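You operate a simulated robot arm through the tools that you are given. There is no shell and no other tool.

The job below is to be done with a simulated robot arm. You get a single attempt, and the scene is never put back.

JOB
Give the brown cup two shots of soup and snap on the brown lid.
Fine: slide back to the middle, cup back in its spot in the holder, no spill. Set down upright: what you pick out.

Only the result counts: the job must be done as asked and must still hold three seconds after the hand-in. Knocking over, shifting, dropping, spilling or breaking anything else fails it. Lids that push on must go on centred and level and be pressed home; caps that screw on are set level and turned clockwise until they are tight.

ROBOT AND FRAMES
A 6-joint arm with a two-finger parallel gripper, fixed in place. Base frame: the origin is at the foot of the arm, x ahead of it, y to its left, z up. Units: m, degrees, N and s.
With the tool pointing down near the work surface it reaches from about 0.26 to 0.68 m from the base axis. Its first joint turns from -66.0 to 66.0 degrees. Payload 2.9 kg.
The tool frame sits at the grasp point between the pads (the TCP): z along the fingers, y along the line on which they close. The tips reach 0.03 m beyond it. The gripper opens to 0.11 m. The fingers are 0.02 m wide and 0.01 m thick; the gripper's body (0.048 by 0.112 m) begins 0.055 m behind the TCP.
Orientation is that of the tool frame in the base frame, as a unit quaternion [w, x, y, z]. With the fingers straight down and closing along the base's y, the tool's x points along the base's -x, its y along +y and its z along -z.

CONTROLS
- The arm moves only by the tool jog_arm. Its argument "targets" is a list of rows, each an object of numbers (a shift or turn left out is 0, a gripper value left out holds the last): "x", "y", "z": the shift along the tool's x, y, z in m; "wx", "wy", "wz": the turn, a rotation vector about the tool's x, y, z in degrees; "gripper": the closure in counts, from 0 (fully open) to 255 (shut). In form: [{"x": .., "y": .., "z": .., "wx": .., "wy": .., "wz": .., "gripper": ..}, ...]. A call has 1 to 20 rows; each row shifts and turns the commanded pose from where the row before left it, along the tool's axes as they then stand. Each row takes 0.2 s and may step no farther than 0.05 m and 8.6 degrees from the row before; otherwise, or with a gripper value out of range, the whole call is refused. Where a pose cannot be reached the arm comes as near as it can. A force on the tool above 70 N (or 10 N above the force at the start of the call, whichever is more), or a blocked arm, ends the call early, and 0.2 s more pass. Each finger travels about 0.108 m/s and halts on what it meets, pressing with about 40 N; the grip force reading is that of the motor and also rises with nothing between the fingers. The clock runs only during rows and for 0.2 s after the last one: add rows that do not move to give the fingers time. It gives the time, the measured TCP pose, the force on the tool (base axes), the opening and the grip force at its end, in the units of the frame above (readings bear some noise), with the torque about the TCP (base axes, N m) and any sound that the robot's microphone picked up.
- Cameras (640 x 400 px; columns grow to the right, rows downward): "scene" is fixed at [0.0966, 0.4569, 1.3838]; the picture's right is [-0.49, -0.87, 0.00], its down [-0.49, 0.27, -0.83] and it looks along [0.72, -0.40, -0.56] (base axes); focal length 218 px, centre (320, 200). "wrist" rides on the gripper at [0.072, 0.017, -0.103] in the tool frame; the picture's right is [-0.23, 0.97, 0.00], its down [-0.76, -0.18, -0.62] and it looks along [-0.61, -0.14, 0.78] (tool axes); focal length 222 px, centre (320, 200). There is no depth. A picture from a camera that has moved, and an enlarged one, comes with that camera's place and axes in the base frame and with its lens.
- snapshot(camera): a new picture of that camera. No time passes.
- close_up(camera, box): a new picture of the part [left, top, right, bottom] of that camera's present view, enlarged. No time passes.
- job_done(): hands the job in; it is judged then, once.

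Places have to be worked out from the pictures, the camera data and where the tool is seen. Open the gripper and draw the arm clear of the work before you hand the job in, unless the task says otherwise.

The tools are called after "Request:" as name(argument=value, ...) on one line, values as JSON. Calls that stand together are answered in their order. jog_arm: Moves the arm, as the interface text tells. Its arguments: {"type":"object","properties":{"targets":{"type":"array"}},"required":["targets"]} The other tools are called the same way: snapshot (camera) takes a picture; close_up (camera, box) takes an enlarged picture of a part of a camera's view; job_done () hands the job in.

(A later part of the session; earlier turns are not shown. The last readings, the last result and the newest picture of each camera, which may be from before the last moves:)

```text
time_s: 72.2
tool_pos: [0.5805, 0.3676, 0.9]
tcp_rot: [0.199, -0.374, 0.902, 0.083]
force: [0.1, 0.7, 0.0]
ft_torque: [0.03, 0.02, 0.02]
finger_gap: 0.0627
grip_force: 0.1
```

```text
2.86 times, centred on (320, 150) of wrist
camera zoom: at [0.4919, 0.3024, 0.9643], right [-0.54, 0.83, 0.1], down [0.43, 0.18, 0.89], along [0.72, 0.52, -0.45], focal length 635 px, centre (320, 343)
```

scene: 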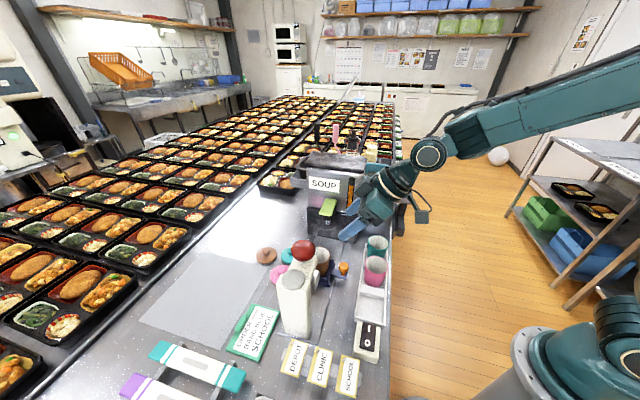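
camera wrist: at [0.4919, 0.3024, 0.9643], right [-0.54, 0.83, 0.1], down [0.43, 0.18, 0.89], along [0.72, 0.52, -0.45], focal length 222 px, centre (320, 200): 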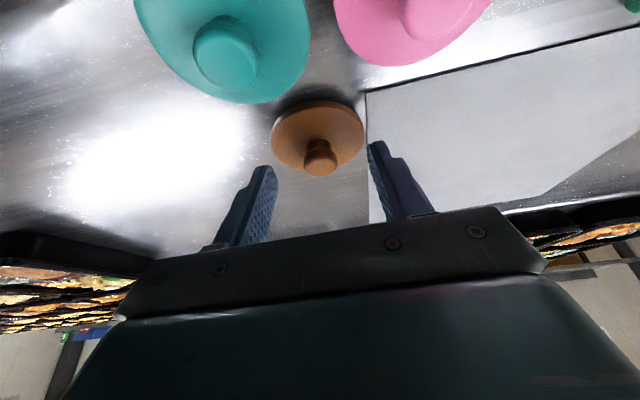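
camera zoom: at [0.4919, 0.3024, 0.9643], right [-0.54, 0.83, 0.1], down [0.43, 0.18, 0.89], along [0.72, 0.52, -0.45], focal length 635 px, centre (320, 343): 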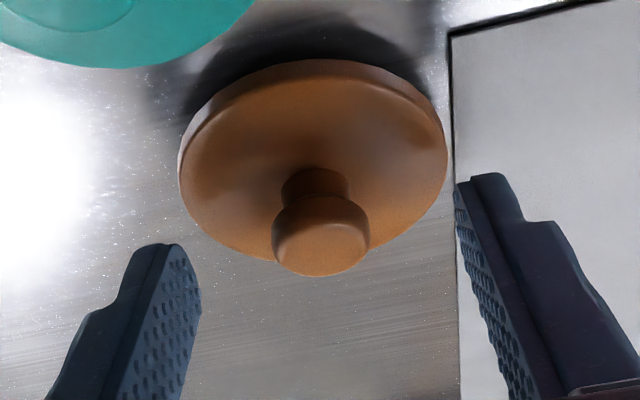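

Tips are about level with the cap's centre; I go 3.5 mm lower for a better hold and close.

Request:
jog_arm(targets=[{"x": 0.0015, "z": 0.0032}, {}, {"gripper": 150}, {"gripper": 185}, {"gripper": 215}, {"gripper": 235}, {}, {}])

Request:
close_up(camera="wrist", box=[240, 80, 400, 220])

Request:
close_up(camera="scene", box=[235, 225, 305, 285])

```text
time_s: 74.0
tool_pos: [0.5815, 0.368, 0.8974]
tcp_rot: [0.2, -0.373, 0.902, 0.082]
force: [0.9, -0.9, -0.1]
ft_torque: [-0.01, 0.03, 0.02]
finger_gap: 0.018
grip_force: 39.8
```

```text
2.86 times, centred on (320, 150) of wrist
camera zoom: at [0.4917, 0.3025, 0.9608], right [-0.54, 0.83, 0.1], down [0.43, 0.18, 0.89], along [0.72, 0.52, -0.45], focal length 635 px, centre (320, 343)
```

zoom: 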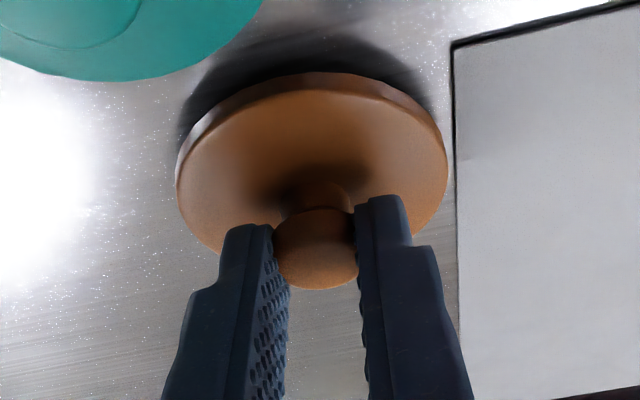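

```text
6.67 times, centred on (270, 255) of scene
camera zoom: at [0.0966, 0.4569, 1.3838], right [-0.49, -0.87, 0.0], down [-0.49, 0.27, -0.83], along [0.72, -0.4, -0.56], focal length 1456 px, centre (653, -167)
```

zoom: 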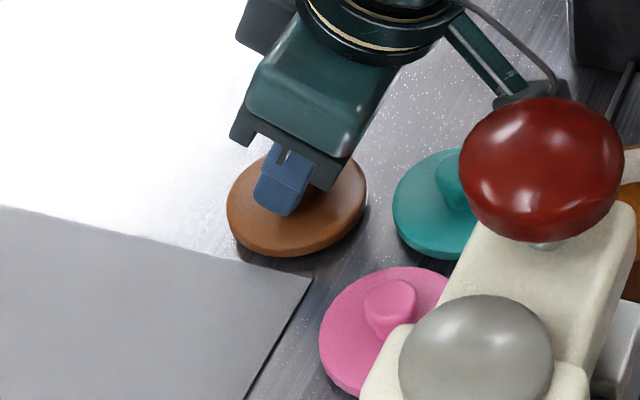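

Lid knob is firmly held (gap 0.018). I lift straight up and check the lid hangs level.

Request:
jog_arm(targets=[{"x": -0.0042, "z": -0.0091}, {"x": -0.0085, "z": -0.0181}, {"x": -0.0169, "z": -0.0363}, {"x": -0.0169, "z": -0.0363}, {"x": -0.0169, "z": -0.0363}, {}])

Request:
snapshot(camera="wrist")

Request:
close_up(camera="wrist", box=[240, 80, 400, 220])

Request:
close_up(camera="scene", box=[235, 180, 325, 260])

```text
time_s: 75.4
tool_pos: [0.5796, 0.368, 1.0482]
tcp_rot: [0.2, -0.374, 0.902, 0.083]
force: [-0.2, -0.3, 0.1]
ft_torque: [0.0, -0.02, 0.03]
finger_gap: 0.0178
grip_force: 40.1
```

```text
taken
camera wrist: at [0.4912, 0.3027, 1.1113], right [-0.54, 0.83, 0.1], down [0.43, 0.18, 0.89], along [0.72, 0.52, -0.45], focal length 222 px, centre (320, 200)
```

wrist: 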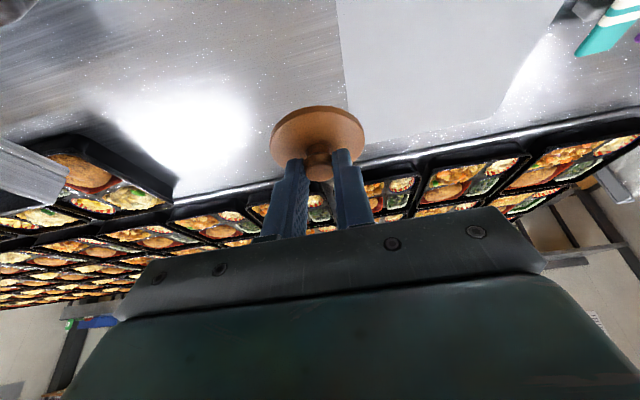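

```text
2.86 times, centred on (320, 150) of wrist
camera zoom: at [0.4912, 0.3027, 1.1113], right [-0.54, 0.83, 0.1], down [0.43, 0.18, 0.89], along [0.72, 0.52, -0.45], focal length 635 px, centre (320, 343)
```

zoom: 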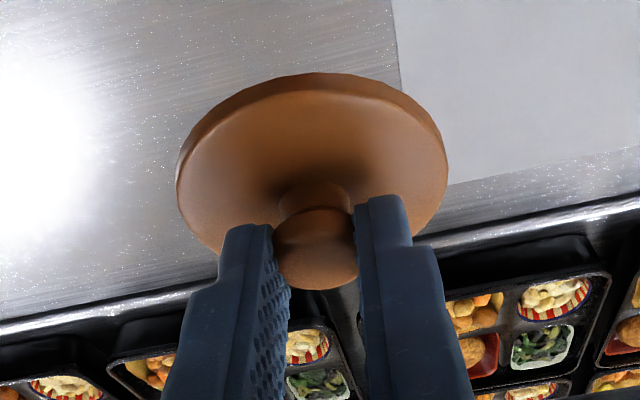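

```text
5.00 times, centred on (280, 220) of scene
camera zoom: at [0.0966, 0.4569, 1.3838], right [-0.49, -0.87, 0.0], down [-0.49, 0.27, -0.83], along [0.72, -0.4, -0.56], focal length 1092 px, centre (520, 100)
```

zoom: 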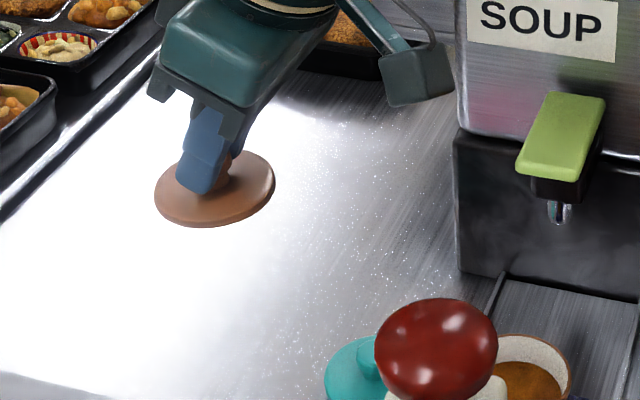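

The lid hangs level; its centre is ≈11 mm in +q from the TCP and the disc is ≈4 cm below it. I carry it over the cup (cup centre ≈ p 0.1295, q 0.505), still well above.

Request:
jog_arm(targets=[{"x": 0.032, "y": 0.0039, "z": -0.0149}, {"x": 0.032, "y": 0.0039, "z": -0.0149}, {"x": 0.032, "y": 0.0039, "z": -0.0149}, {"x": 0.032, "y": 0.0039, "z": -0.0149}, {"x": 0.0319, "y": 0.004, "z": -0.0149}, {}])

Request:
snapshot(camera="wrist")

Request:
close_up(camera="wrist", box=[240, 40, 400, 180])

Request:
close_up(camera="scene", box=[290, 200, 370, 280])

```text
time_s: 76.8
tool_pos: [0.4419, 0.2558, 1.0479]
tcp_rot: [0.2, -0.372, 0.902, 0.083]
force: [0.1, -0.6, -0.6]
ft_torque: [0.02, 0.01, -0.02]
finger_gap: 0.018
grip_force: 39.7
```

```text
taken
camera wrist: at [0.3526, 0.1911, 1.1108], right [-0.54, 0.83, 0.1], down [0.43, 0.18, 0.89], along [0.72, 0.52, -0.45], focal length 222 px, centre (320, 200)
```

wrist: 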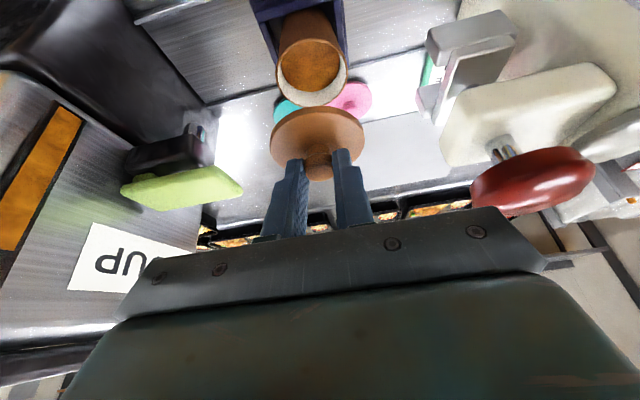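

```text
2.86 times, centred on (320, 110) of wrist
camera zoom: at [0.3526, 0.1911, 1.1108], right [-0.54, 0.83, 0.1], down [0.43, 0.18, 0.89], along [0.72, 0.52, -0.45], focal length 635 px, centre (320, 457)
```

zoom: 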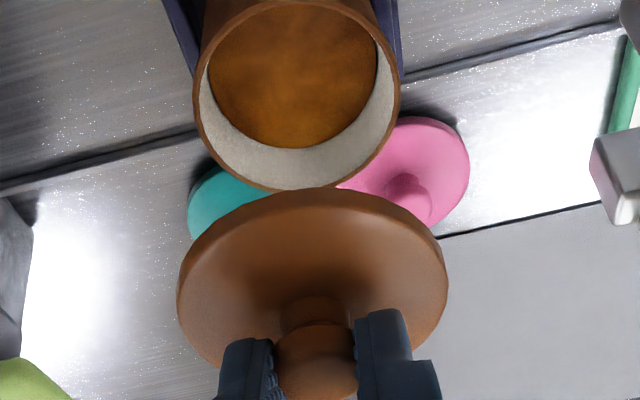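

```text
5.00 times, centred on (330, 240) of scene
camera zoom: at [0.0966, 0.4568, 1.3838], right [-0.49, -0.87, 0.0], down [-0.49, 0.27, -0.83], along [0.72, -0.4, -0.56], focal length 1092 px, centre (270, 0)
```

zoom: 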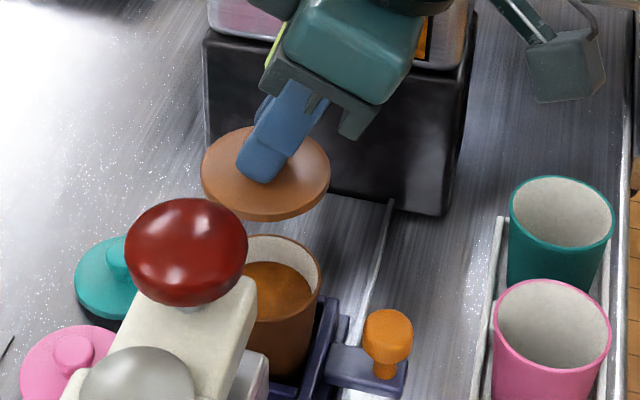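

Both cup and lid can be measured in the same picture: cup centre ≈ (p 0.128, q 0.504), lid ≈ (0.129, 0.505). I lower to just above the rim with a 1 mm correction.

Request:
jog_arm(targets=[{"x": 0.0089, "y": 0.001, "z": 0.019}, {"x": 0.0089, "z": 0.019}, {"x": 0.0059, "z": 0.0127}, {}])

Request:
close_up(camera="wrist", box=[240, 70, 400, 190])

Request:
close_up(camera="scene", box=[300, 220, 360, 280])

```text
time_s: 77.8
tool_pos: [0.4394, 0.2566, 0.9913]
tcp_rot: [0.199, -0.374, 0.902, 0.084]
force: [-0.7, -0.4, -0.1]
ft_torque: [-0.05, 0.02, 0.02]
finger_gap: 0.0178
grip_force: 40.2
```

```text
3.33 times, centred on (320, 130) of wrist
camera zoom: at [0.3513, 0.1919, 1.0549], right [-0.54, 0.83, 0.1], down [0.43, 0.18, 0.89], along [0.72, 0.52, -0.45], focal length 740 px, centre (320, 433)
```

zoom: 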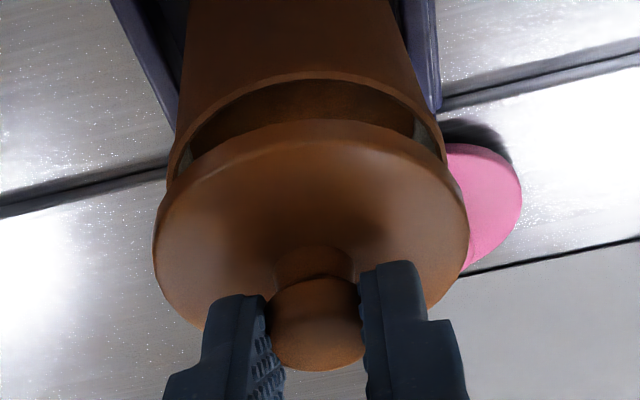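

```text
6.67 times, centred on (330, 250) of scene
camera zoom: at [0.0966, 0.4569, 1.3838], right [-0.49, -0.87, 0.0], down [-0.49, 0.27, -0.83], along [0.72, -0.4, -0.56], focal length 1456 px, centre (253, -133)
```

zoom: 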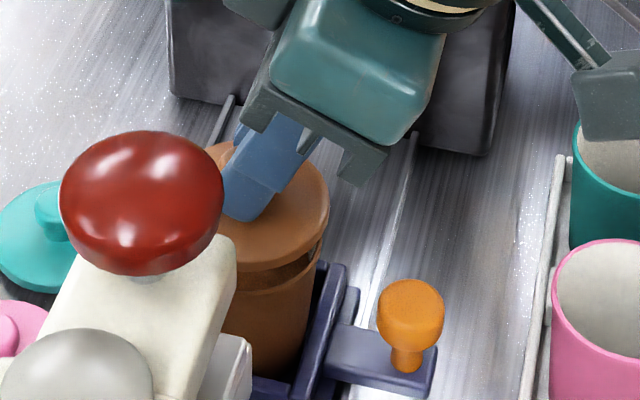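

Alignment matches within about a millimetre. I lower further in small steps until the lid touches the rim.

Request:
jog_arm(targets=[{"x": 0.0025, "z": 0.0054}, {"x": 0.0013, "z": 0.0027}, {}])

Request:
close_up(camera="wrist", box=[240, 70, 400, 190])

Request:
close_up(camera="scene", box=[300, 220, 360, 280])

```text
time_s: 78.6
tool_pos: [0.4399, 0.2576, 0.9839]
tcp_rot: [0.2, -0.374, 0.902, 0.083]
force: [0.1, -0.5, 0.5]
ft_torque: [-0.04, 0.0, 0.04]
finger_gap: 0.0181
grip_force: 40.0
```

```text
3.33 times, centred on (320, 130) of wrist
camera zoom: at [0.3521, 0.1918, 1.0459], right [-0.54, 0.83, 0.1], down [0.43, 0.18, 0.89], along [0.72, 0.52, -0.45], focal length 740 px, centre (320, 433)
```

zoom: 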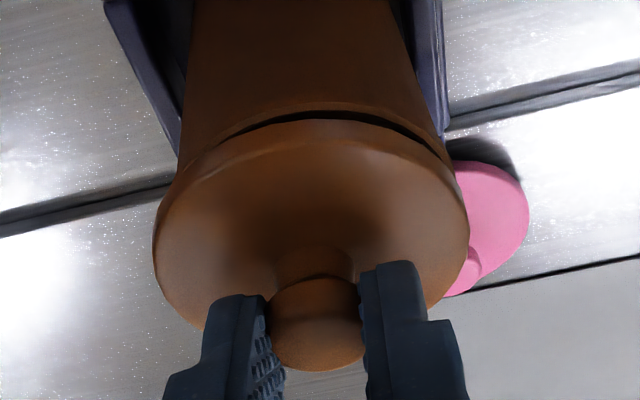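

```text
6.67 times, centred on (330, 250) of scene
camera zoom: at [0.0966, 0.4569, 1.3838], right [-0.49, -0.87, 0.0], down [-0.49, 0.27, -0.83], along [0.72, -0.4, -0.56], focal length 1456 px, centre (253, -133)
```

zoom: 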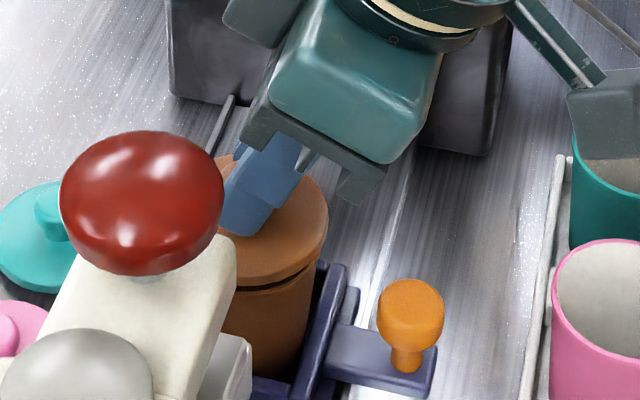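

Nearly touching. Smaller steps now.

Request:
jog_arm(targets=[{"x": 0.0008, "z": 0.0018}, {"x": 0.0008, "z": 0.0018}, {}])

Request:
jog_arm(targets=[{"x": 0.0006, "z": 0.0013}, {}])

Request:
close_up(camera="wrist", box=[240, 70, 400, 190])

```text
time_s: 79.4
tool_pos: [0.4418, 0.2566, 0.9787]
tcp_rot: [0.2, -0.374, 0.902, 0.083]
force: [0.0, 0.1, -0.6]
ft_torque: [0.02, 0.02, -0.02]
finger_gap: 0.0181
grip_force: 39.7
```

```text
time_s: 80.0
tool_pos: [0.442, 0.2586, 0.9764]
tcp_rot: [0.2, -0.373, 0.902, 0.083]
force: [-0.4, -0.1, -0.3]
ft_torque: [0.03, 0.01, -0.03]
finger_gap: 0.0183
grip_force: 39.9
```

```text
3.33 times, centred on (320, 130) of wrist
camera zoom: at [0.3524, 0.1923, 1.0405], right [-0.54, 0.83, 0.1], down [0.43, 0.18, 0.89], along [0.72, 0.52, -0.45], focal length 740 px, centre (320, 433)
```

zoom: 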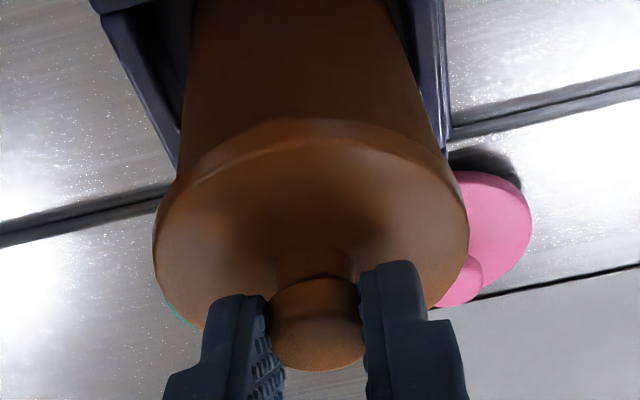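

Still no contact force; continuing in 1.5 mm steps.

Request:
jog_arm(targets=[{"x": 0.0006, "z": 0.0014}, {}])

Request:
jog_arm(targets=[{"x": 0.0006, "z": 0.0014}, {}])

```text
time_s: 80.6
tool_pos: [0.4412, 0.2572, 0.977]
tcp_rot: [0.201, -0.373, 0.902, 0.084]
force: [-2.1, -0.9, 9.1]
ft_torque: [-0.11, 0.11, 0.02]
finger_gap: 0.018
grip_force: 39.9
heard: snap
```

```text
time_s: 81.2
tool_pos: [0.4425, 0.2581, 0.976]
tcp_rot: [0.202, -0.374, 0.901, 0.083]
force: [-7.6, -5.9, 30.5]
ft_torque: [-0.41, 0.43, 0.0]
finger_gap: 0.0178
grip_force: 39.9
```

I heard a snap at light force, and now 30 N of resistance. Let me look at how the lid sits.

Request:
close_up(camera="wrist", box=[240, 70, 400, 190])

Request:
close_up(camera="scene", box=[305, 230, 355, 275])

```text
3.33 times, centred on (320, 130) of wrist
camera zoom: at [0.3525, 0.1923, 1.0392], right [-0.54, 0.83, 0.1], down [0.42, 0.17, 0.89], along [0.73, 0.52, -0.45], focal length 740 px, centre (320, 433)
```

zoom: 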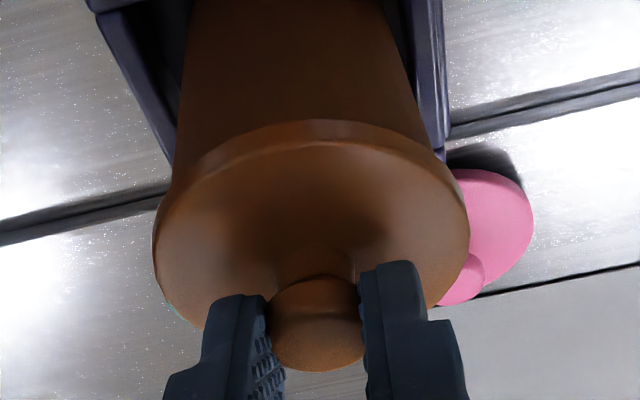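

```text
8.89 times, centred on (330, 252) of scene
camera zoom: at [0.096, 0.4564, 1.384], right [-0.49, -0.87, 0.0], down [-0.49, 0.28, -0.83], along [0.72, -0.4, -0.56], focal length 1941 px, centre (231, -267)
```

zoom: 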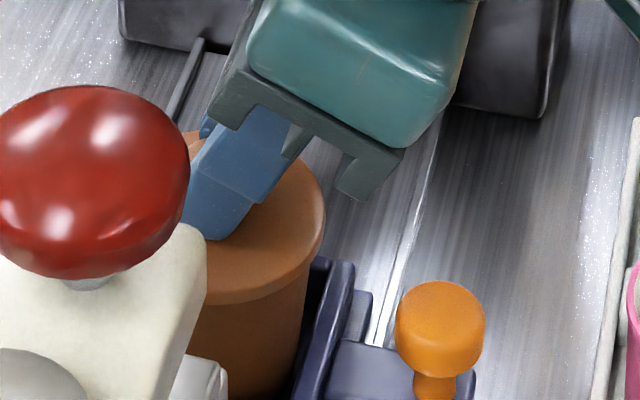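

The lid sits evenly on the rim. I relieve the load, open the fingers and back off upward to inspect.

Request:
jog_arm(targets=[{"x": -0.0006, "z": -0.0014}, {"gripper": 200}, {"gripper": 170}, {"gripper": 150}, {}, {"x": -0.0021, "z": -0.0045}, {"x": -0.0042, "z": -0.0091}, {"x": -0.0127, "z": -0.0272}, {"x": -0.0169, "z": -0.0363}, {"x": -0.0169, "z": -0.0363}, {}])

Request:
snapshot(camera="wrist")

Request:
close_up(camera="wrist", box=[250, 0, 390, 130])

Request:
close_up(camera="scene", box=[305, 230, 355, 275])

```text
time_s: 83.6
tool_pos: [0.4394, 0.2571, 1.1016]
tcp_rot: [0.2, -0.374, 0.902, 0.082]
force: [-0.8, 0.5, -0.6]
ft_torque: [0.01, -0.01, 0.03]
finger_gap: 0.0452
grip_force: 0.1
```

```text
taken
camera wrist: at [0.3514, 0.1915, 1.1646], right [-0.54, 0.83, 0.1], down [0.43, 0.18, 0.89], along [0.72, 0.52, -0.45], focal length 222 px, centre (320, 200)
```

wrist: 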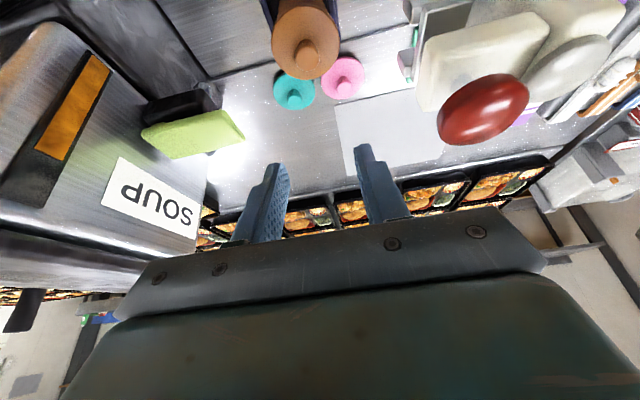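

```text
3.08 times, centred on (320, 65) of wrist
camera zoom: at [0.3514, 0.1915, 1.1646], right [-0.54, 0.83, 0.1], down [0.43, 0.18, 0.89], along [0.72, 0.52, -0.45], focal length 684 px, centre (320, 615)
```

zoom: 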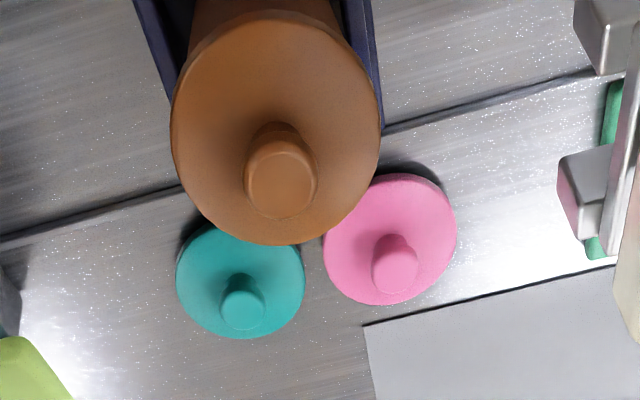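

```text
8.89 times, centred on (330, 252) of scene
camera zoom: at [0.0966, 0.4569, 1.3838], right [-0.49, -0.87, 0.0], down [-0.49, 0.27, -0.83], along [0.72, -0.4, -0.56], focal length 1941 px, centre (231, -267)
```

zoom: 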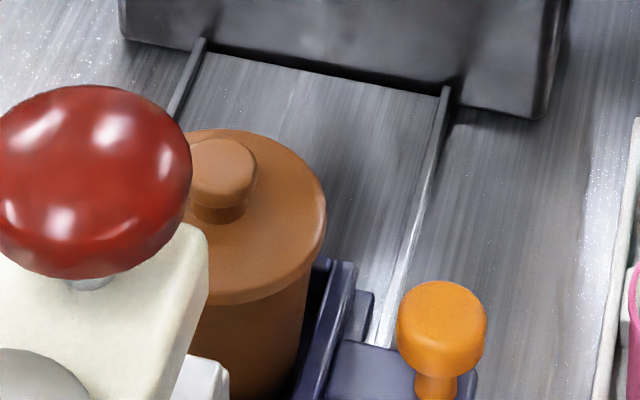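

The lid looks centred and level. To make sure it's pressed home, I straighten the tool, close the fingers and press down on the knob's centre (p≈0.130, q≈0.507).

Request:
jog_arm(targets=[{"wy": 8, "gripper": 255}, {"wy": 8}, {"wy": 8}, {"wy": 1}, {"x": -0.0145, "y": -0.001}, {}, {"z": 0.04}, {"z": 0.04}, {"z": 0.015}, {}])

Request:
snapshot(camera="wrist")

Request:
close_up(camera="scene", box=[295, 215, 365, 280])

```text
time_s: 85.8
tool_pos: [0.4515, 0.2676, 1.0041]
tcp_rot: [0.0, -0.383, 0.924, 0.0]
force: [1.1, 0.0, -0.5]
ft_torque: [0.01, 0.01, -0.01]
finger_gap: 0.0001
grip_force: 37.4
```

```text
taken
camera wrist: at [0.3893, 0.228, 1.1091], right [-0.53, 0.85, 0.0], down [0.66, 0.41, 0.62], along [0.53, 0.33, -0.78], focal length 222 px, centre (320, 200)
```

wrist: 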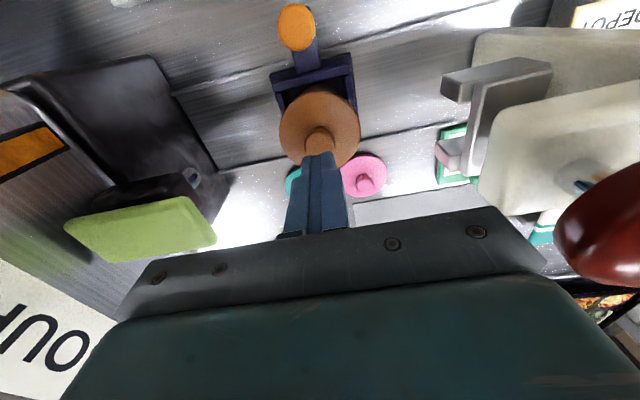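

```text
6.15 times, centred on (330, 248) of scene
camera zoom: at [0.0966, 0.4569, 1.3838], right [-0.49, -0.87, 0.0], down [-0.49, 0.27, -0.83], along [0.72, -0.4, -0.56], focal length 1344 px, centre (258, -92)
```

zoom: 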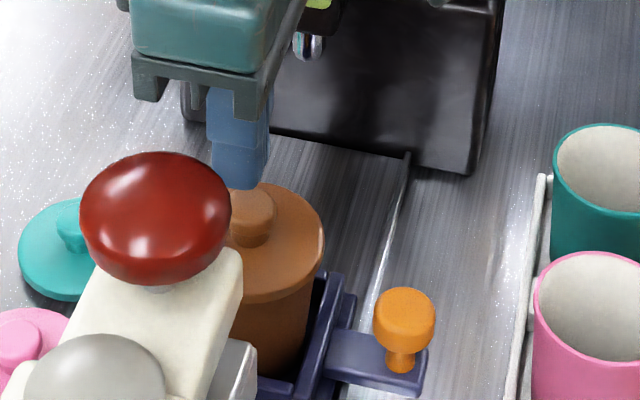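

Tips are right above the lid knob. I press down in small steps, listening.

Request:
jog_arm(targets=[{"z": 0.006}, {"z": 0.003}, {"z": 0.003}, {}])

Request:
jog_arm(targets=[{"z": 0.003}, {}])

Request:
jog_arm(targets=[{"z": 0.002}, {}])

```text
time_s: 86.8
tool_pos: [0.4517, 0.2659, 0.9935]
tcp_rot: [0.0, -0.383, 0.924, 0.0]
force: [0.8, 0.2, 0.4]
ft_torque: [-0.01, -0.03, 0.01]
finger_gap: 0.0
grip_force: 38.0
```

```text
time_s: 87.4
tool_pos: [0.4533, 0.2663, 0.9904]
tcp_rot: [-0.001, -0.383, 0.924, 0.0]
force: [0.4, 0.7, -0.2]
ft_torque: [0.02, -0.01, 0.02]
finger_gap: 0.0
grip_force: 37.8
```

```text
time_s: 88.0
tool_pos: [0.4524, 0.2665, 0.9889]
tcp_rot: [0.002, -0.382, 0.924, 0.001]
force: [-0.4, -0.2, 9.7]
ft_torque: [-0.01, 0.06, -0.02]
finger_gap: 0.0
grip_force: 37.4
```

Contact at z 0.989. I increase the press gradually.

Request:
jog_arm(targets=[{"z": 0.002}, {}])

Request:
jog_arm(targets=[{"z": 0.002}, {}])

Request:
jog_arm(targets=[{"z": 0.002}, {}])

```text
time_s: 88.6
tool_pos: [0.4522, 0.2672, 0.9898]
tcp_rot: [0.003, -0.382, 0.924, 0.0]
force: [-3.0, -1.6, 32.4]
ft_torque: [-0.18, 0.21, 0.04]
finger_gap: 0.0002
grip_force: 37.4
```

```text
time_s: 89.2
tool_pos: [0.4524, 0.2671, 0.9897]
tcp_rot: [0.005, -0.383, 0.924, 0.001]
force: [-3.7, -3.8, 43.9]
ft_torque: [-0.29, 0.31, 0.03]
finger_gap: 0.0002
grip_force: 38.1
```

```text
time_s: 89.8
tool_pos: [0.4528, 0.2666, 0.9887]
tcp_rot: [0.007, -0.382, 0.924, 0.001]
force: [-5.5, -8.1, 49.1]
ft_torque: [-0.36, 0.22, 0.04]
finger_gap: 0.0
grip_force: 37.6
```

No further movement up to 49 N and no second click: the lid is fully home. I raise, open the fingers part way and check the alignment over the lidded cup.

Request:
jog_arm(targets=[{"z": -0.008}, {"z": -0.02}, {"z": -0.04}, {"z": -0.03, "gripper": 75}, {}, {}])

Request:
snapshot(camera="wrist")

Request:
close_up(camera="wrist", box=[250, 50, 390, 180])

Request:
close_up(camera="scene", box=[295, 215, 365, 280])

```text
time_s: 91.2
tool_pos: [0.4516, 0.2655, 1.0807]
tcp_rot: [-0.001, -0.382, 0.924, 0.0]
force: [-0.3, 0.3, -0.7]
ft_torque: [-0.01, 0.04, 0.01]
finger_gap: 0.0776
grip_force: 0.2
```

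```text
taken
camera wrist: at [0.3891, 0.227, 1.1848], right [-0.53, 0.85, 0.0], down [0.66, 0.41, 0.62], along [0.53, 0.33, -0.78], focal length 222 px, centre (320, 200)
```

wrist: 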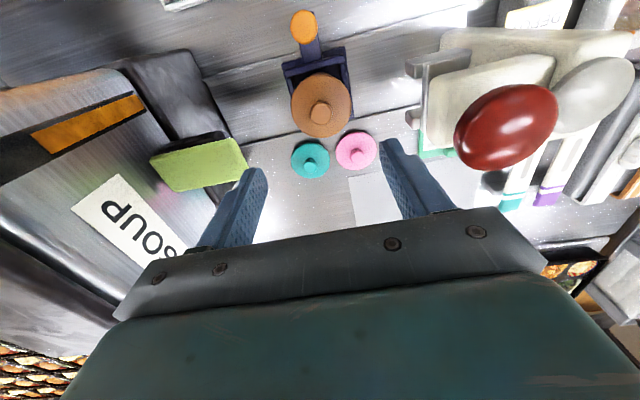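

```text
3.08 times, centred on (320, 115) of wrist
camera zoom: at [0.3891, 0.227, 1.1848], right [-0.53, 0.85, 0.0], down [0.66, 0.41, 0.62], along [0.53, 0.33, -0.78], focal length 684 px, centre (320, 462)
```

zoom: 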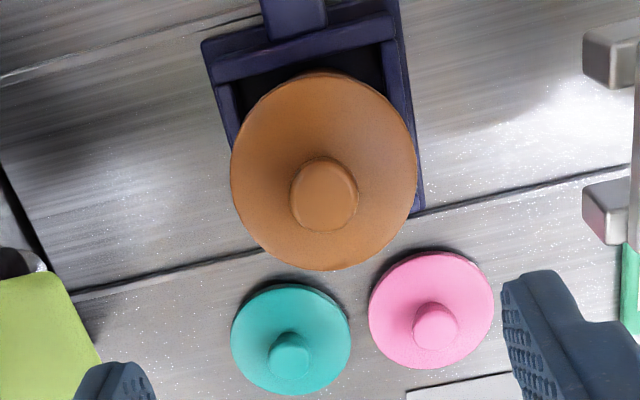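

```text
6.15 times, centred on (330, 248) of scene
camera zoom: at [0.0966, 0.4569, 1.3838], right [-0.49, -0.87, 0.0], down [-0.49, 0.27, -0.83], along [0.72, -0.4, -0.56], focal length 1344 px, centre (258, -92)
```

zoom: 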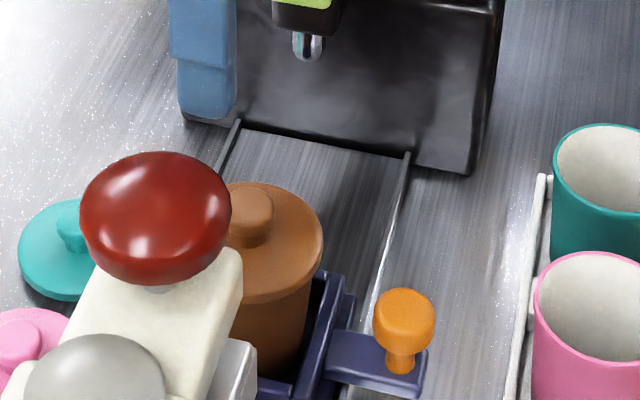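

Lid centre at p≈0.1295, q≈0.5065. I shift 2 mm and lower around the cup, tips staying above the slide's walls.

Request:
jog_arm(targets=[{"x": 0.0006, "y": 0.002}, {"z": 0.04}, {"z": 0.04}, {"z": 0.04}, {"z": 0.018}, {"z": 0.008}, {}])

Request:
snapshot(camera="wrist")

Request:
close_up(camera="wrist", box=[230, 70, 410, 230])

```text
time_s: 92.8
tool_pos: [0.4504, 0.2674, 0.9352]
tcp_rot: [0.0, -0.383, 0.924, 0.0]
force: [0.8, 0.8, -0.5]
ft_torque: [0.02, 0.0, 0.01]
finger_gap: 0.0777
grip_force: 0.0
```

```text
taken
camera wrist: at [0.3877, 0.229, 1.0384], right [-0.53, 0.85, 0.0], down [0.66, 0.41, 0.62], along [0.53, 0.33, -0.78], focal length 222 px, centre (320, 200)
```

wrist: 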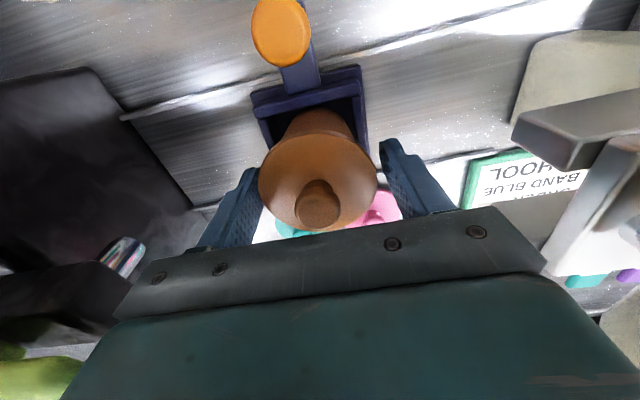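

```text
2.50 times, centred on (320, 150) of wrist
camera zoom: at [0.3877, 0.229, 1.0384], right [-0.53, 0.85, 0.0], down [0.66, 0.41, 0.62], along [0.53, 0.33, -0.78], focal length 555 px, centre (320, 325)
```

zoom: 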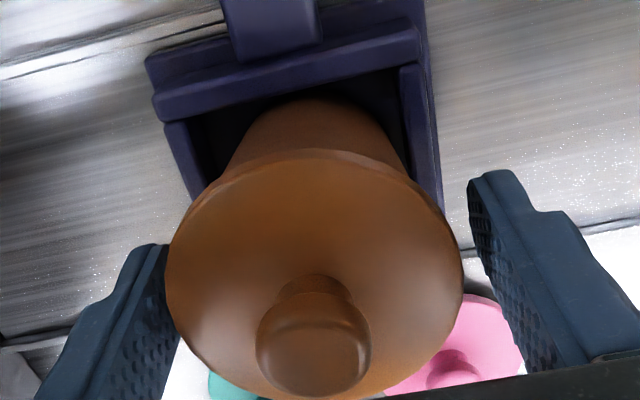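

Centred with the lid rim at TCP level. I lower 3 mm and close gently.

Request:
jog_arm(targets=[{"z": 0.003}, {}, {"gripper": 95}, {"gripper": 115}, {"gripper": 135}, {"gripper": 150}, {}, {}])

Request:
close_up(camera="wrist", box=[230, 70, 410, 230])

```text
time_s: 94.6
tool_pos: [0.4508, 0.2687, 0.9316]
tcp_rot: [0.0, -0.383, 0.924, 0.0]
force: [0.2, -0.7, -0.4]
ft_torque: [0.01, 0.06, 0.01]
finger_gap: 0.0609
grip_force: 40.0
```

```text
2.50 times, centred on (320, 150) of wrist
camera zoom: at [0.3877, 0.2291, 1.0357], right [-0.53, 0.85, 0.0], down [0.66, 0.41, 0.62], along [0.53, 0.33, -0.78], focal length 555 px, centre (320, 325)
```

zoom: 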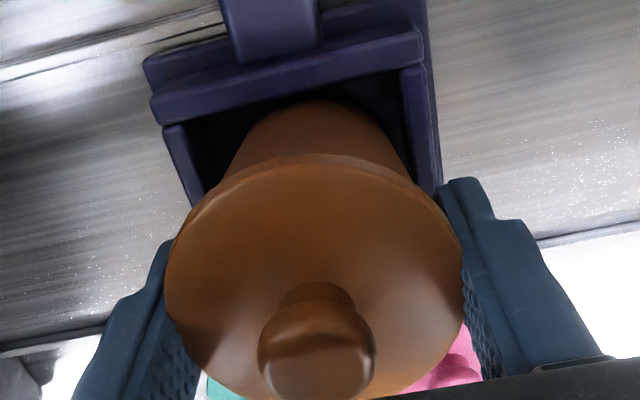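

Gripped at 0.061. I lift 6 mm slowly and check that cup and lid rise together.

Request:
jog_arm(targets=[{"z": -0.003}, {"z": -0.003}, {}])

Request:
close_up(camera="wrist", box=[230, 70, 410, 230])

Request:
close_up(camera="scene", box=[305, 230, 355, 280])

```text
time_s: 95.4
tool_pos: [0.4496, 0.2672, 0.9377]
tcp_rot: [0.0, -0.383, 0.924, 0.001]
force: [0.1, 0.4, -0.9]
ft_torque: [0.01, 0.0, 0.03]
finger_gap: 0.0607
grip_force: 40.3
```

```text
2.50 times, centred on (320, 150) of wrist
camera zoom: at [0.3876, 0.229, 1.0415], right [-0.53, 0.85, 0.0], down [0.66, 0.41, 0.62], along [0.53, 0.33, -0.78], focal length 555 px, centre (320, 325)
```

zoom: 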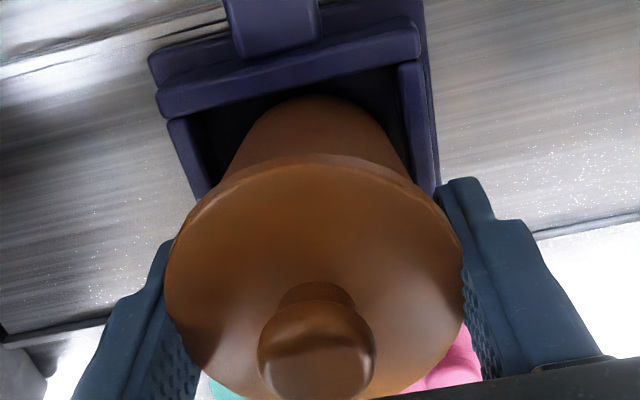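

```text
8.00 times, centred on (330, 255) of scene
camera zoom: at [0.0966, 0.4569, 1.3838], right [-0.49, -0.87, 0.0], down [-0.49, 0.27, -0.83], along [0.72, -0.4, -0.56], focal length 1747 px, centre (240, -240)
```

zoom: 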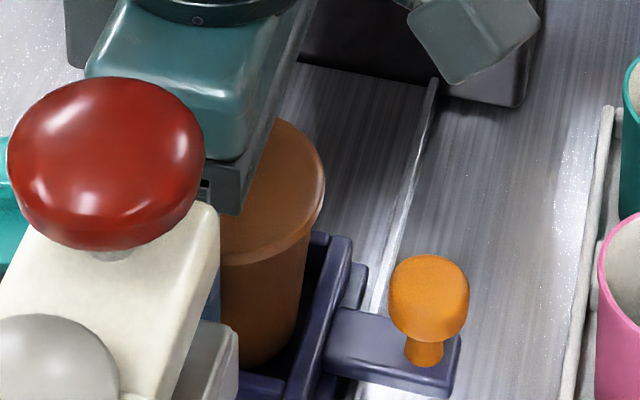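

Cup and lid rise together. I continue lifting gently.

Request:
jog_arm(targets=[{"z": -0.008}, {"z": -0.012}, {"z": -0.016}, {"z": -0.02}, {"z": -0.02}, {"z": -0.012}, {"z": -0.006}, {}])

Request:
snapshot(camera="wrist")

Request:
close_up(camera="scene", box=[295, 210, 365, 280])

```text
time_s: 97.2
tool_pos: [0.4493, 0.267, 1.0316]
tcp_rot: [0.0, -0.383, 0.924, 0.0]
force: [-1.0, 1.2, -1.2]
ft_torque: [0.01, 0.03, 0.01]
finger_gap: 0.061
grip_force: 40.2
```

```text
taken
camera wrist: at [0.3874, 0.2289, 1.1355], right [-0.53, 0.85, 0.0], down [0.66, 0.41, 0.62], along [0.53, 0.33, -0.78], focal length 222 px, centre (320, 200)
```

wrist: 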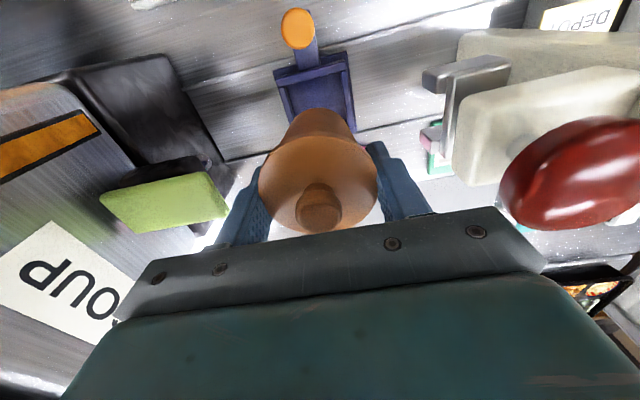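

```text
5.71 times, centred on (330, 245) of scene
camera zoom: at [0.0966, 0.4569, 1.3838], right [-0.49, -0.87, 0.0], down [-0.49, 0.27, -0.83], along [0.72, -0.4, -0.56], focal length 1248 px, centre (263, -57)
```

zoom: 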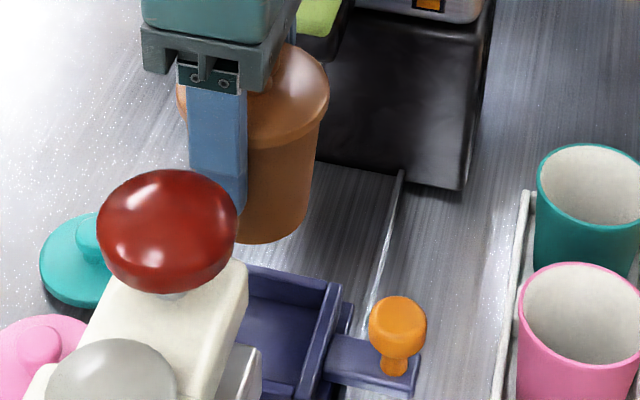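

Lidded cup is lifted upright and the slide stays in the middle. I carry it gently to over its rack spot, then turn the hand to close across the rack.

Request:
jog_arm(targets=[{"x": 0.008}, {"x": 0.016}, {"x": 0.022}, {"x": 0.022}, {"x": 0.022}, {"x": 0.022}, {"x": 0.022}, {"x": 0.014}, {"x": 0.006}, {"y": 0.008}, {"y": 0.016}, {"y": 0.018}, {"y": 0.014}, {"y": 0.006}, {}])

Request:
jog_arm(targets=[{"wz": 4}, {"wz": 7}, {"wz": 8}, {"wz": 8}, {"wz": 8}, {"wz": 8}, {"wz": 8}, {"wz": 8}, {"wz": 8}, {"wz": 8}, {"wz": 8}, {"wz": 5}, {"wz": 2}, {}, {}])

Request:
snapshot(camera="wrist")

Request:
close_up(camera="scene", box=[310, 230, 430, 340])

```text
time_s: 100.4
tool_pos: [0.2975, 0.2036, 1.0319]
tcp_rot: [0.0, -0.383, 0.924, 0.0]
force: [0.0, -0.7, -1.8]
ft_torque: [0.01, -0.01, -0.03]
finger_gap: 0.061
grip_force: 39.5
```

```text
time_s: 103.6
tool_pos: [0.2971, 0.2034, 1.0316]
tcp_rot: [0.0, 0.383, 0.924, 0.0]
force: [0.6, -0.3, -0.3]
ft_torque: [0.01, 0.03, 0.01]
finger_gap: 0.0607
grip_force: 39.7
```

```text
taken
camera wrist: at [0.2587, 0.2664, 1.1355], right [0.85, 0.53, 0.0], down [0.41, -0.66, 0.62], along [0.33, -0.53, -0.78], focal length 222 px, centre (320, 200)
```

wrist: 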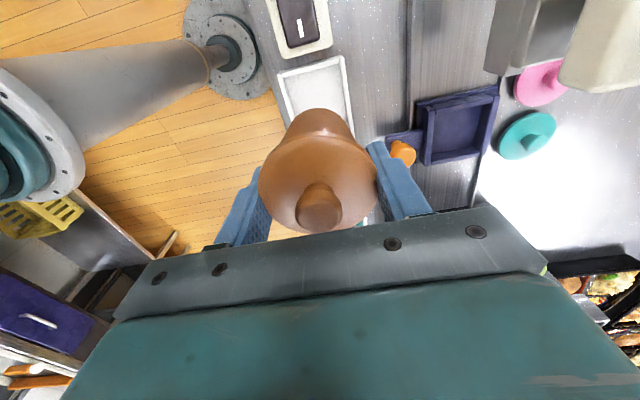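

```text
3.64 times, centred on (370, 285) of scene
camera zoom: at [0.0966, 0.4569, 1.3838], right [-0.49, -0.87, 0.0], down [-0.49, 0.27, -0.83], along [0.72, -0.4, -0.56], focal length 794 px, centre (138, -109)
```

zoom: 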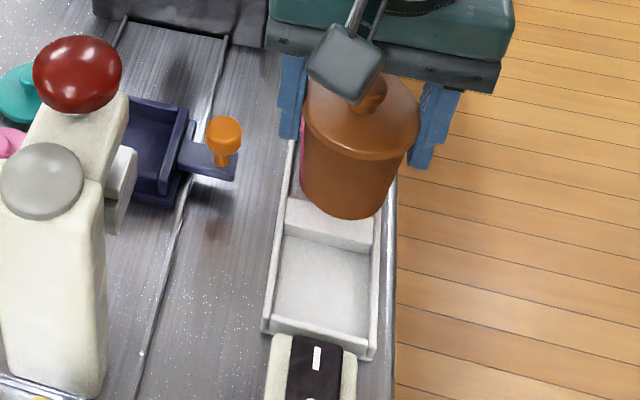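

Over the spot (target p≈0.067, q≈0.352). I correct 2 mm and lower to 2 cm above the rack floor.

Request:
jog_arm(targets=[{"x": -0.0005, "y": -0.002}, {"z": 0.01}, {"z": 0.02}, {"z": 0.025}, {"z": 0.025}, {"z": 0.012}, {}])

Request:
close_up(camera="wrist", box=[230, 40, 410, 200])

Request:
close_up(camera="scene", box=[310, 230, 430, 340])

```text
time_s: 105.2
tool_pos: [0.2962, 0.2015, 0.9379]
tcp_rot: [0.0, 0.382, 0.924, 0.0]
force: [0.7, 0.5, -0.4]
ft_torque: [0.01, 0.01, 0.0]
finger_gap: 0.061
grip_force: 40.4
```

```text
2.50 times, centred on (320, 120) of wrist
camera zoom: at [0.2578, 0.2648, 1.0428], right [0.85, 0.53, 0.0], down [0.41, -0.66, 0.62], along [0.33, -0.53, -0.78], focal length 555 px, centre (320, 400)
```

zoom: 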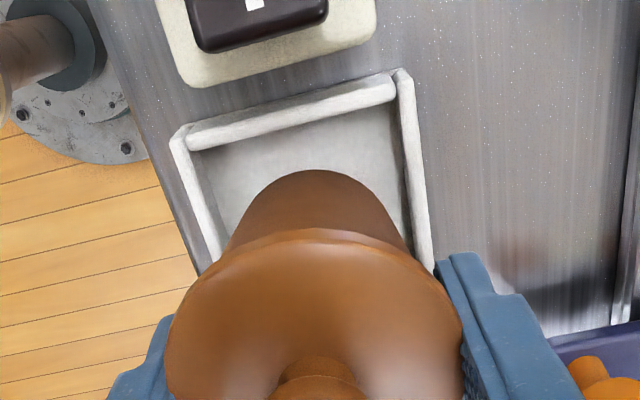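

```text
3.64 times, centred on (370, 285) of scene
camera zoom: at [0.0966, 0.4569, 1.3838], right [-0.49, -0.87, 0.0], down [-0.49, 0.27, -0.83], along [0.72, -0.4, -0.56], focal length 794 px, centre (138, -109)
```

zoom: 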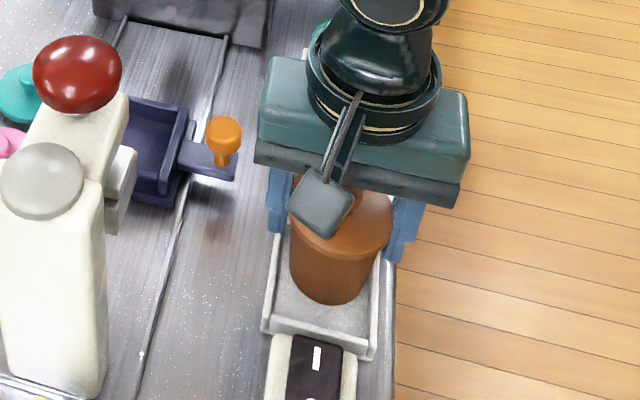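

The base is centred between the rack walls. Lowering the last bit in small steps.

Request:
jog_arm(targets=[{"z": 0.008}, {"z": 0.006}, {"z": 0.003}, {}])

Request:
jog_arm(targets=[{"z": 0.002}, {}])

```text
time_s: 106.2
tool_pos: [0.2961, 0.2008, 0.9222]
tcp_rot: [0.0, 0.383, 0.924, 0.0]
force: [0.4, 0.4, -0.1]
ft_torque: [0.01, 0.01, 0.01]
finger_gap: 0.061
grip_force: 40.1
```

```text
time_s: 106.8
tool_pos: [0.2948, 0.2019, 0.9207]
tcp_rot: [-0.001, 0.383, 0.924, 0.0]
force: [0.7, -0.6, 0.2]
ft_torque: [0.0, 0.02, -0.01]
finger_gap: 0.061
grip_force: 39.7
```

No contact yet; continuing 2 mm at a time.

Request:
jog_arm(targets=[{"z": 0.002}, {}])

Request:
jog_arm(targets=[{"z": 0.0015}, {}])

```text
time_s: 107.4
tool_pos: [0.2969, 0.201, 0.9192]
tcp_rot: [0.0, 0.382, 0.924, -0.001]
force: [0.6, 0.2, -0.4]
ft_torque: [-0.01, -0.02, -0.01]
finger_gap: 0.061
grip_force: 40.5
```

```text
time_s: 108.0
tool_pos: [0.2961, 0.2011, 0.9182]
tcp_rot: [0.001, 0.383, 0.924, 0.0]
force: [-5.9, -3.0, 22.0]
ft_torque: [0.06, 0.04, 0.02]
finger_gap: 0.061
grip_force: 39.9
```

Contact at z≈0.918 as expected. I check the picture, then ease off and release.

Request:
jog_arm(targets=[{"z": -0.001}, {}])

Request:
close_up(camera="wrist", box=[230, 40, 410, 200])

Request:
close_up(camera="scene", box=[330, 260, 400, 330])

```text
time_s: 108.6
tool_pos: [0.2964, 0.2011, 0.9178]
tcp_rot: [0.001, 0.382, 0.924, 0.001]
force: [-1.1, 0.4, 7.9]
ft_torque: [0.15, -0.06, -0.01]
finger_gap: 0.0612
grip_force: 39.4
```

```text
2.50 times, centred on (320, 120) of wrist
camera zoom: at [0.2576, 0.2645, 1.0216], right [0.85, 0.53, 0.0], down [0.41, -0.66, 0.62], along [0.33, -0.53, -0.78], focal length 555 px, centre (320, 400)
```

zoom: 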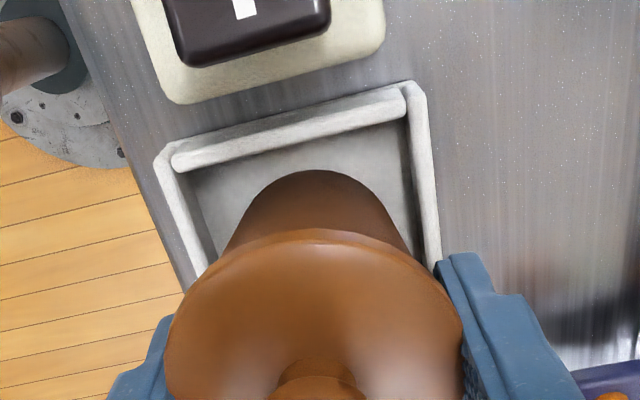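

```text
5.71 times, centred on (365, 295) of scene
camera zoom: at [0.0965, 0.4568, 1.3839], right [-0.49, -0.87, 0.0], down [-0.49, 0.27, -0.83], along [0.72, -0.4, -0.56], focal length 1248 px, centre (63, -343)
```

zoom: 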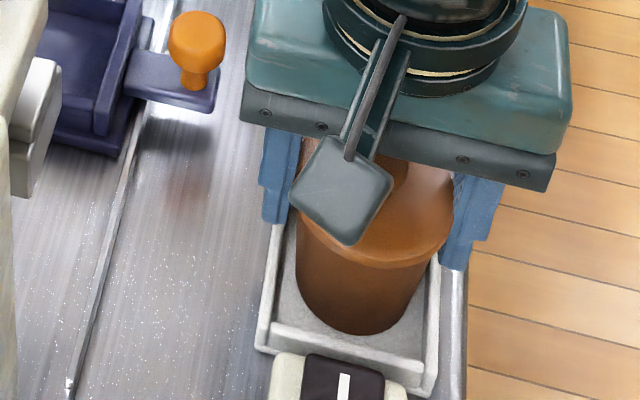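

The cup stands in its spot. I open the fingers slowly and lift straight up.

Request:
jog_arm(targets=[{"gripper": 130}, {"gripper": 110}, {"gripper": 90}, {"gripper": 60}, {}, {"z": -0.01}, {"z": -0.03}, {"z": -0.04}, {"z": -0.04}, {"z": -0.04}, {}])

Request:
snapshot(camera="wrist")

Request:
close_up(camera="scene", box=[330, 230, 400, 330])

Request:
close_up(camera="scene", box=[265, 235, 355, 295])

```text
time_s: 111.0
tool_pos: [0.2973, 0.2011, 1.0776]
tcp_rot: [0.0, 0.382, 0.924, 0.0]
force: [-1.4, 0.0, -0.1]
ft_torque: [-0.01, 0.03, -0.02]
finger_gap: 0.084
grip_force: 0.2
```

```text
taken
camera wrist: at [0.2583, 0.2646, 1.1818], right [0.85, 0.53, 0.0], down [0.41, -0.66, 0.62], along [0.33, -0.53, -0.78], focal length 222 px, centre (320, 200)
```

wrist: 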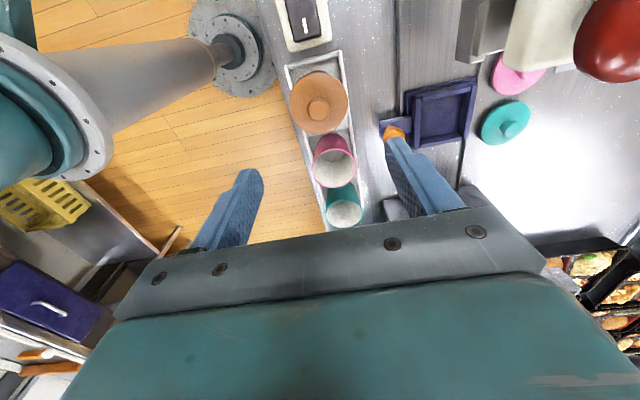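

```text
4.00 times, centred on (365, 280) of scene
camera zoom: at [0.0966, 0.4569, 1.3838], right [-0.49, -0.87, 0.0], down [-0.49, 0.27, -0.83], along [0.72, -0.4, -0.56], focal length 873 px, centre (140, -120)
```

zoom: 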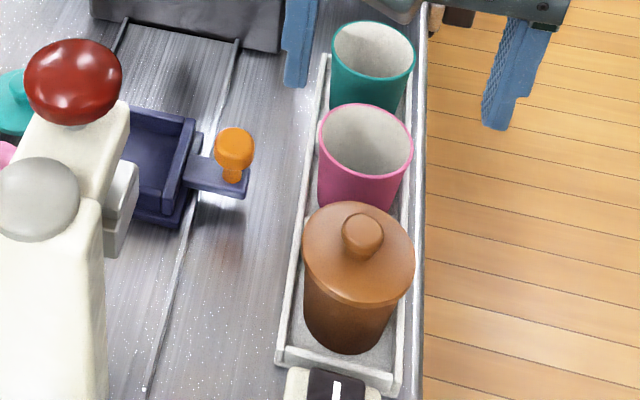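

```text
6.67 times, centred on (310, 265) of scene
camera zoom: at [0.0966, 0.4569, 1.3838], right [-0.49, -0.87, 0.0], down [-0.49, 0.27, -0.83], along [0.72, -0.4, -0.56], focal length 1456 px, centre (387, -233)
```

zoom: 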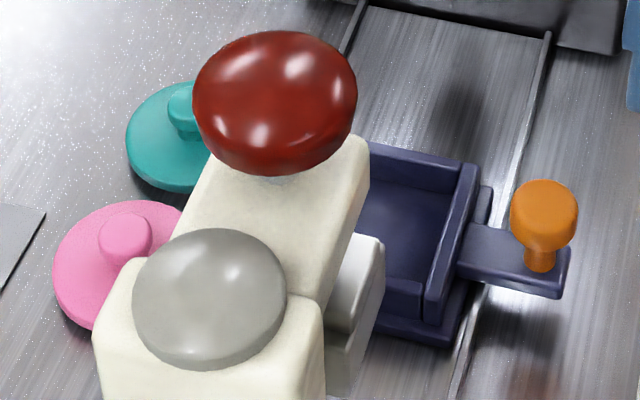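

The lidded cup stands in its spot, the slide image is identical to the starting one, and neighbours are untouched. I open the gripper fully and draw the arm up clear.

Request:
jog_arm(targets=[{"z": -0.04, "gripper": 0}, {"z": -0.04}, {"z": -0.04}, {"z": -0.04}, {"z": -0.03}, {}, {}])

Request:
snapshot(camera="scene")

Request:
close_up(camera="scene", box=[335, 220, 405, 320])

```text
time_s: 112.6
tool_pos: [0.2968, 0.2009, 1.2693]
tcp_rot: [0.001, 0.382, 0.924, 0.0]
force: [0.1, -0.2, 0.1]
ft_torque: [-0.03, 0.0, -0.03]
finger_gap: 0.11
grip_force: 0.0
```

```text
taken
```

scene: 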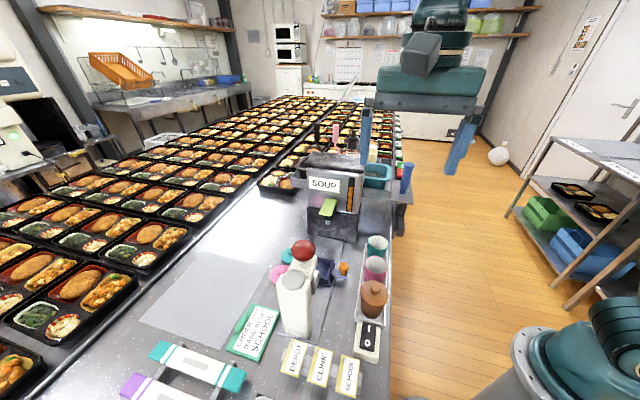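

```text
4.00 times, centred on (370, 270) of scene
camera zoom: at [0.0966, 0.4569, 1.3838], right [-0.49, -0.87, 0.0], down [-0.49, 0.27, -0.83], along [0.72, -0.4, -0.56], focal length 873 px, centre (120, -80)
```

zoom: 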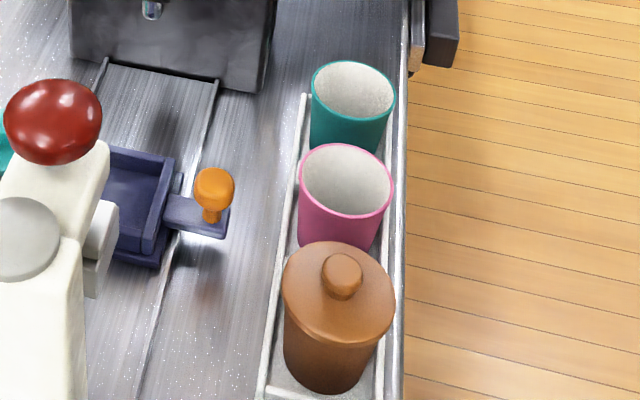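

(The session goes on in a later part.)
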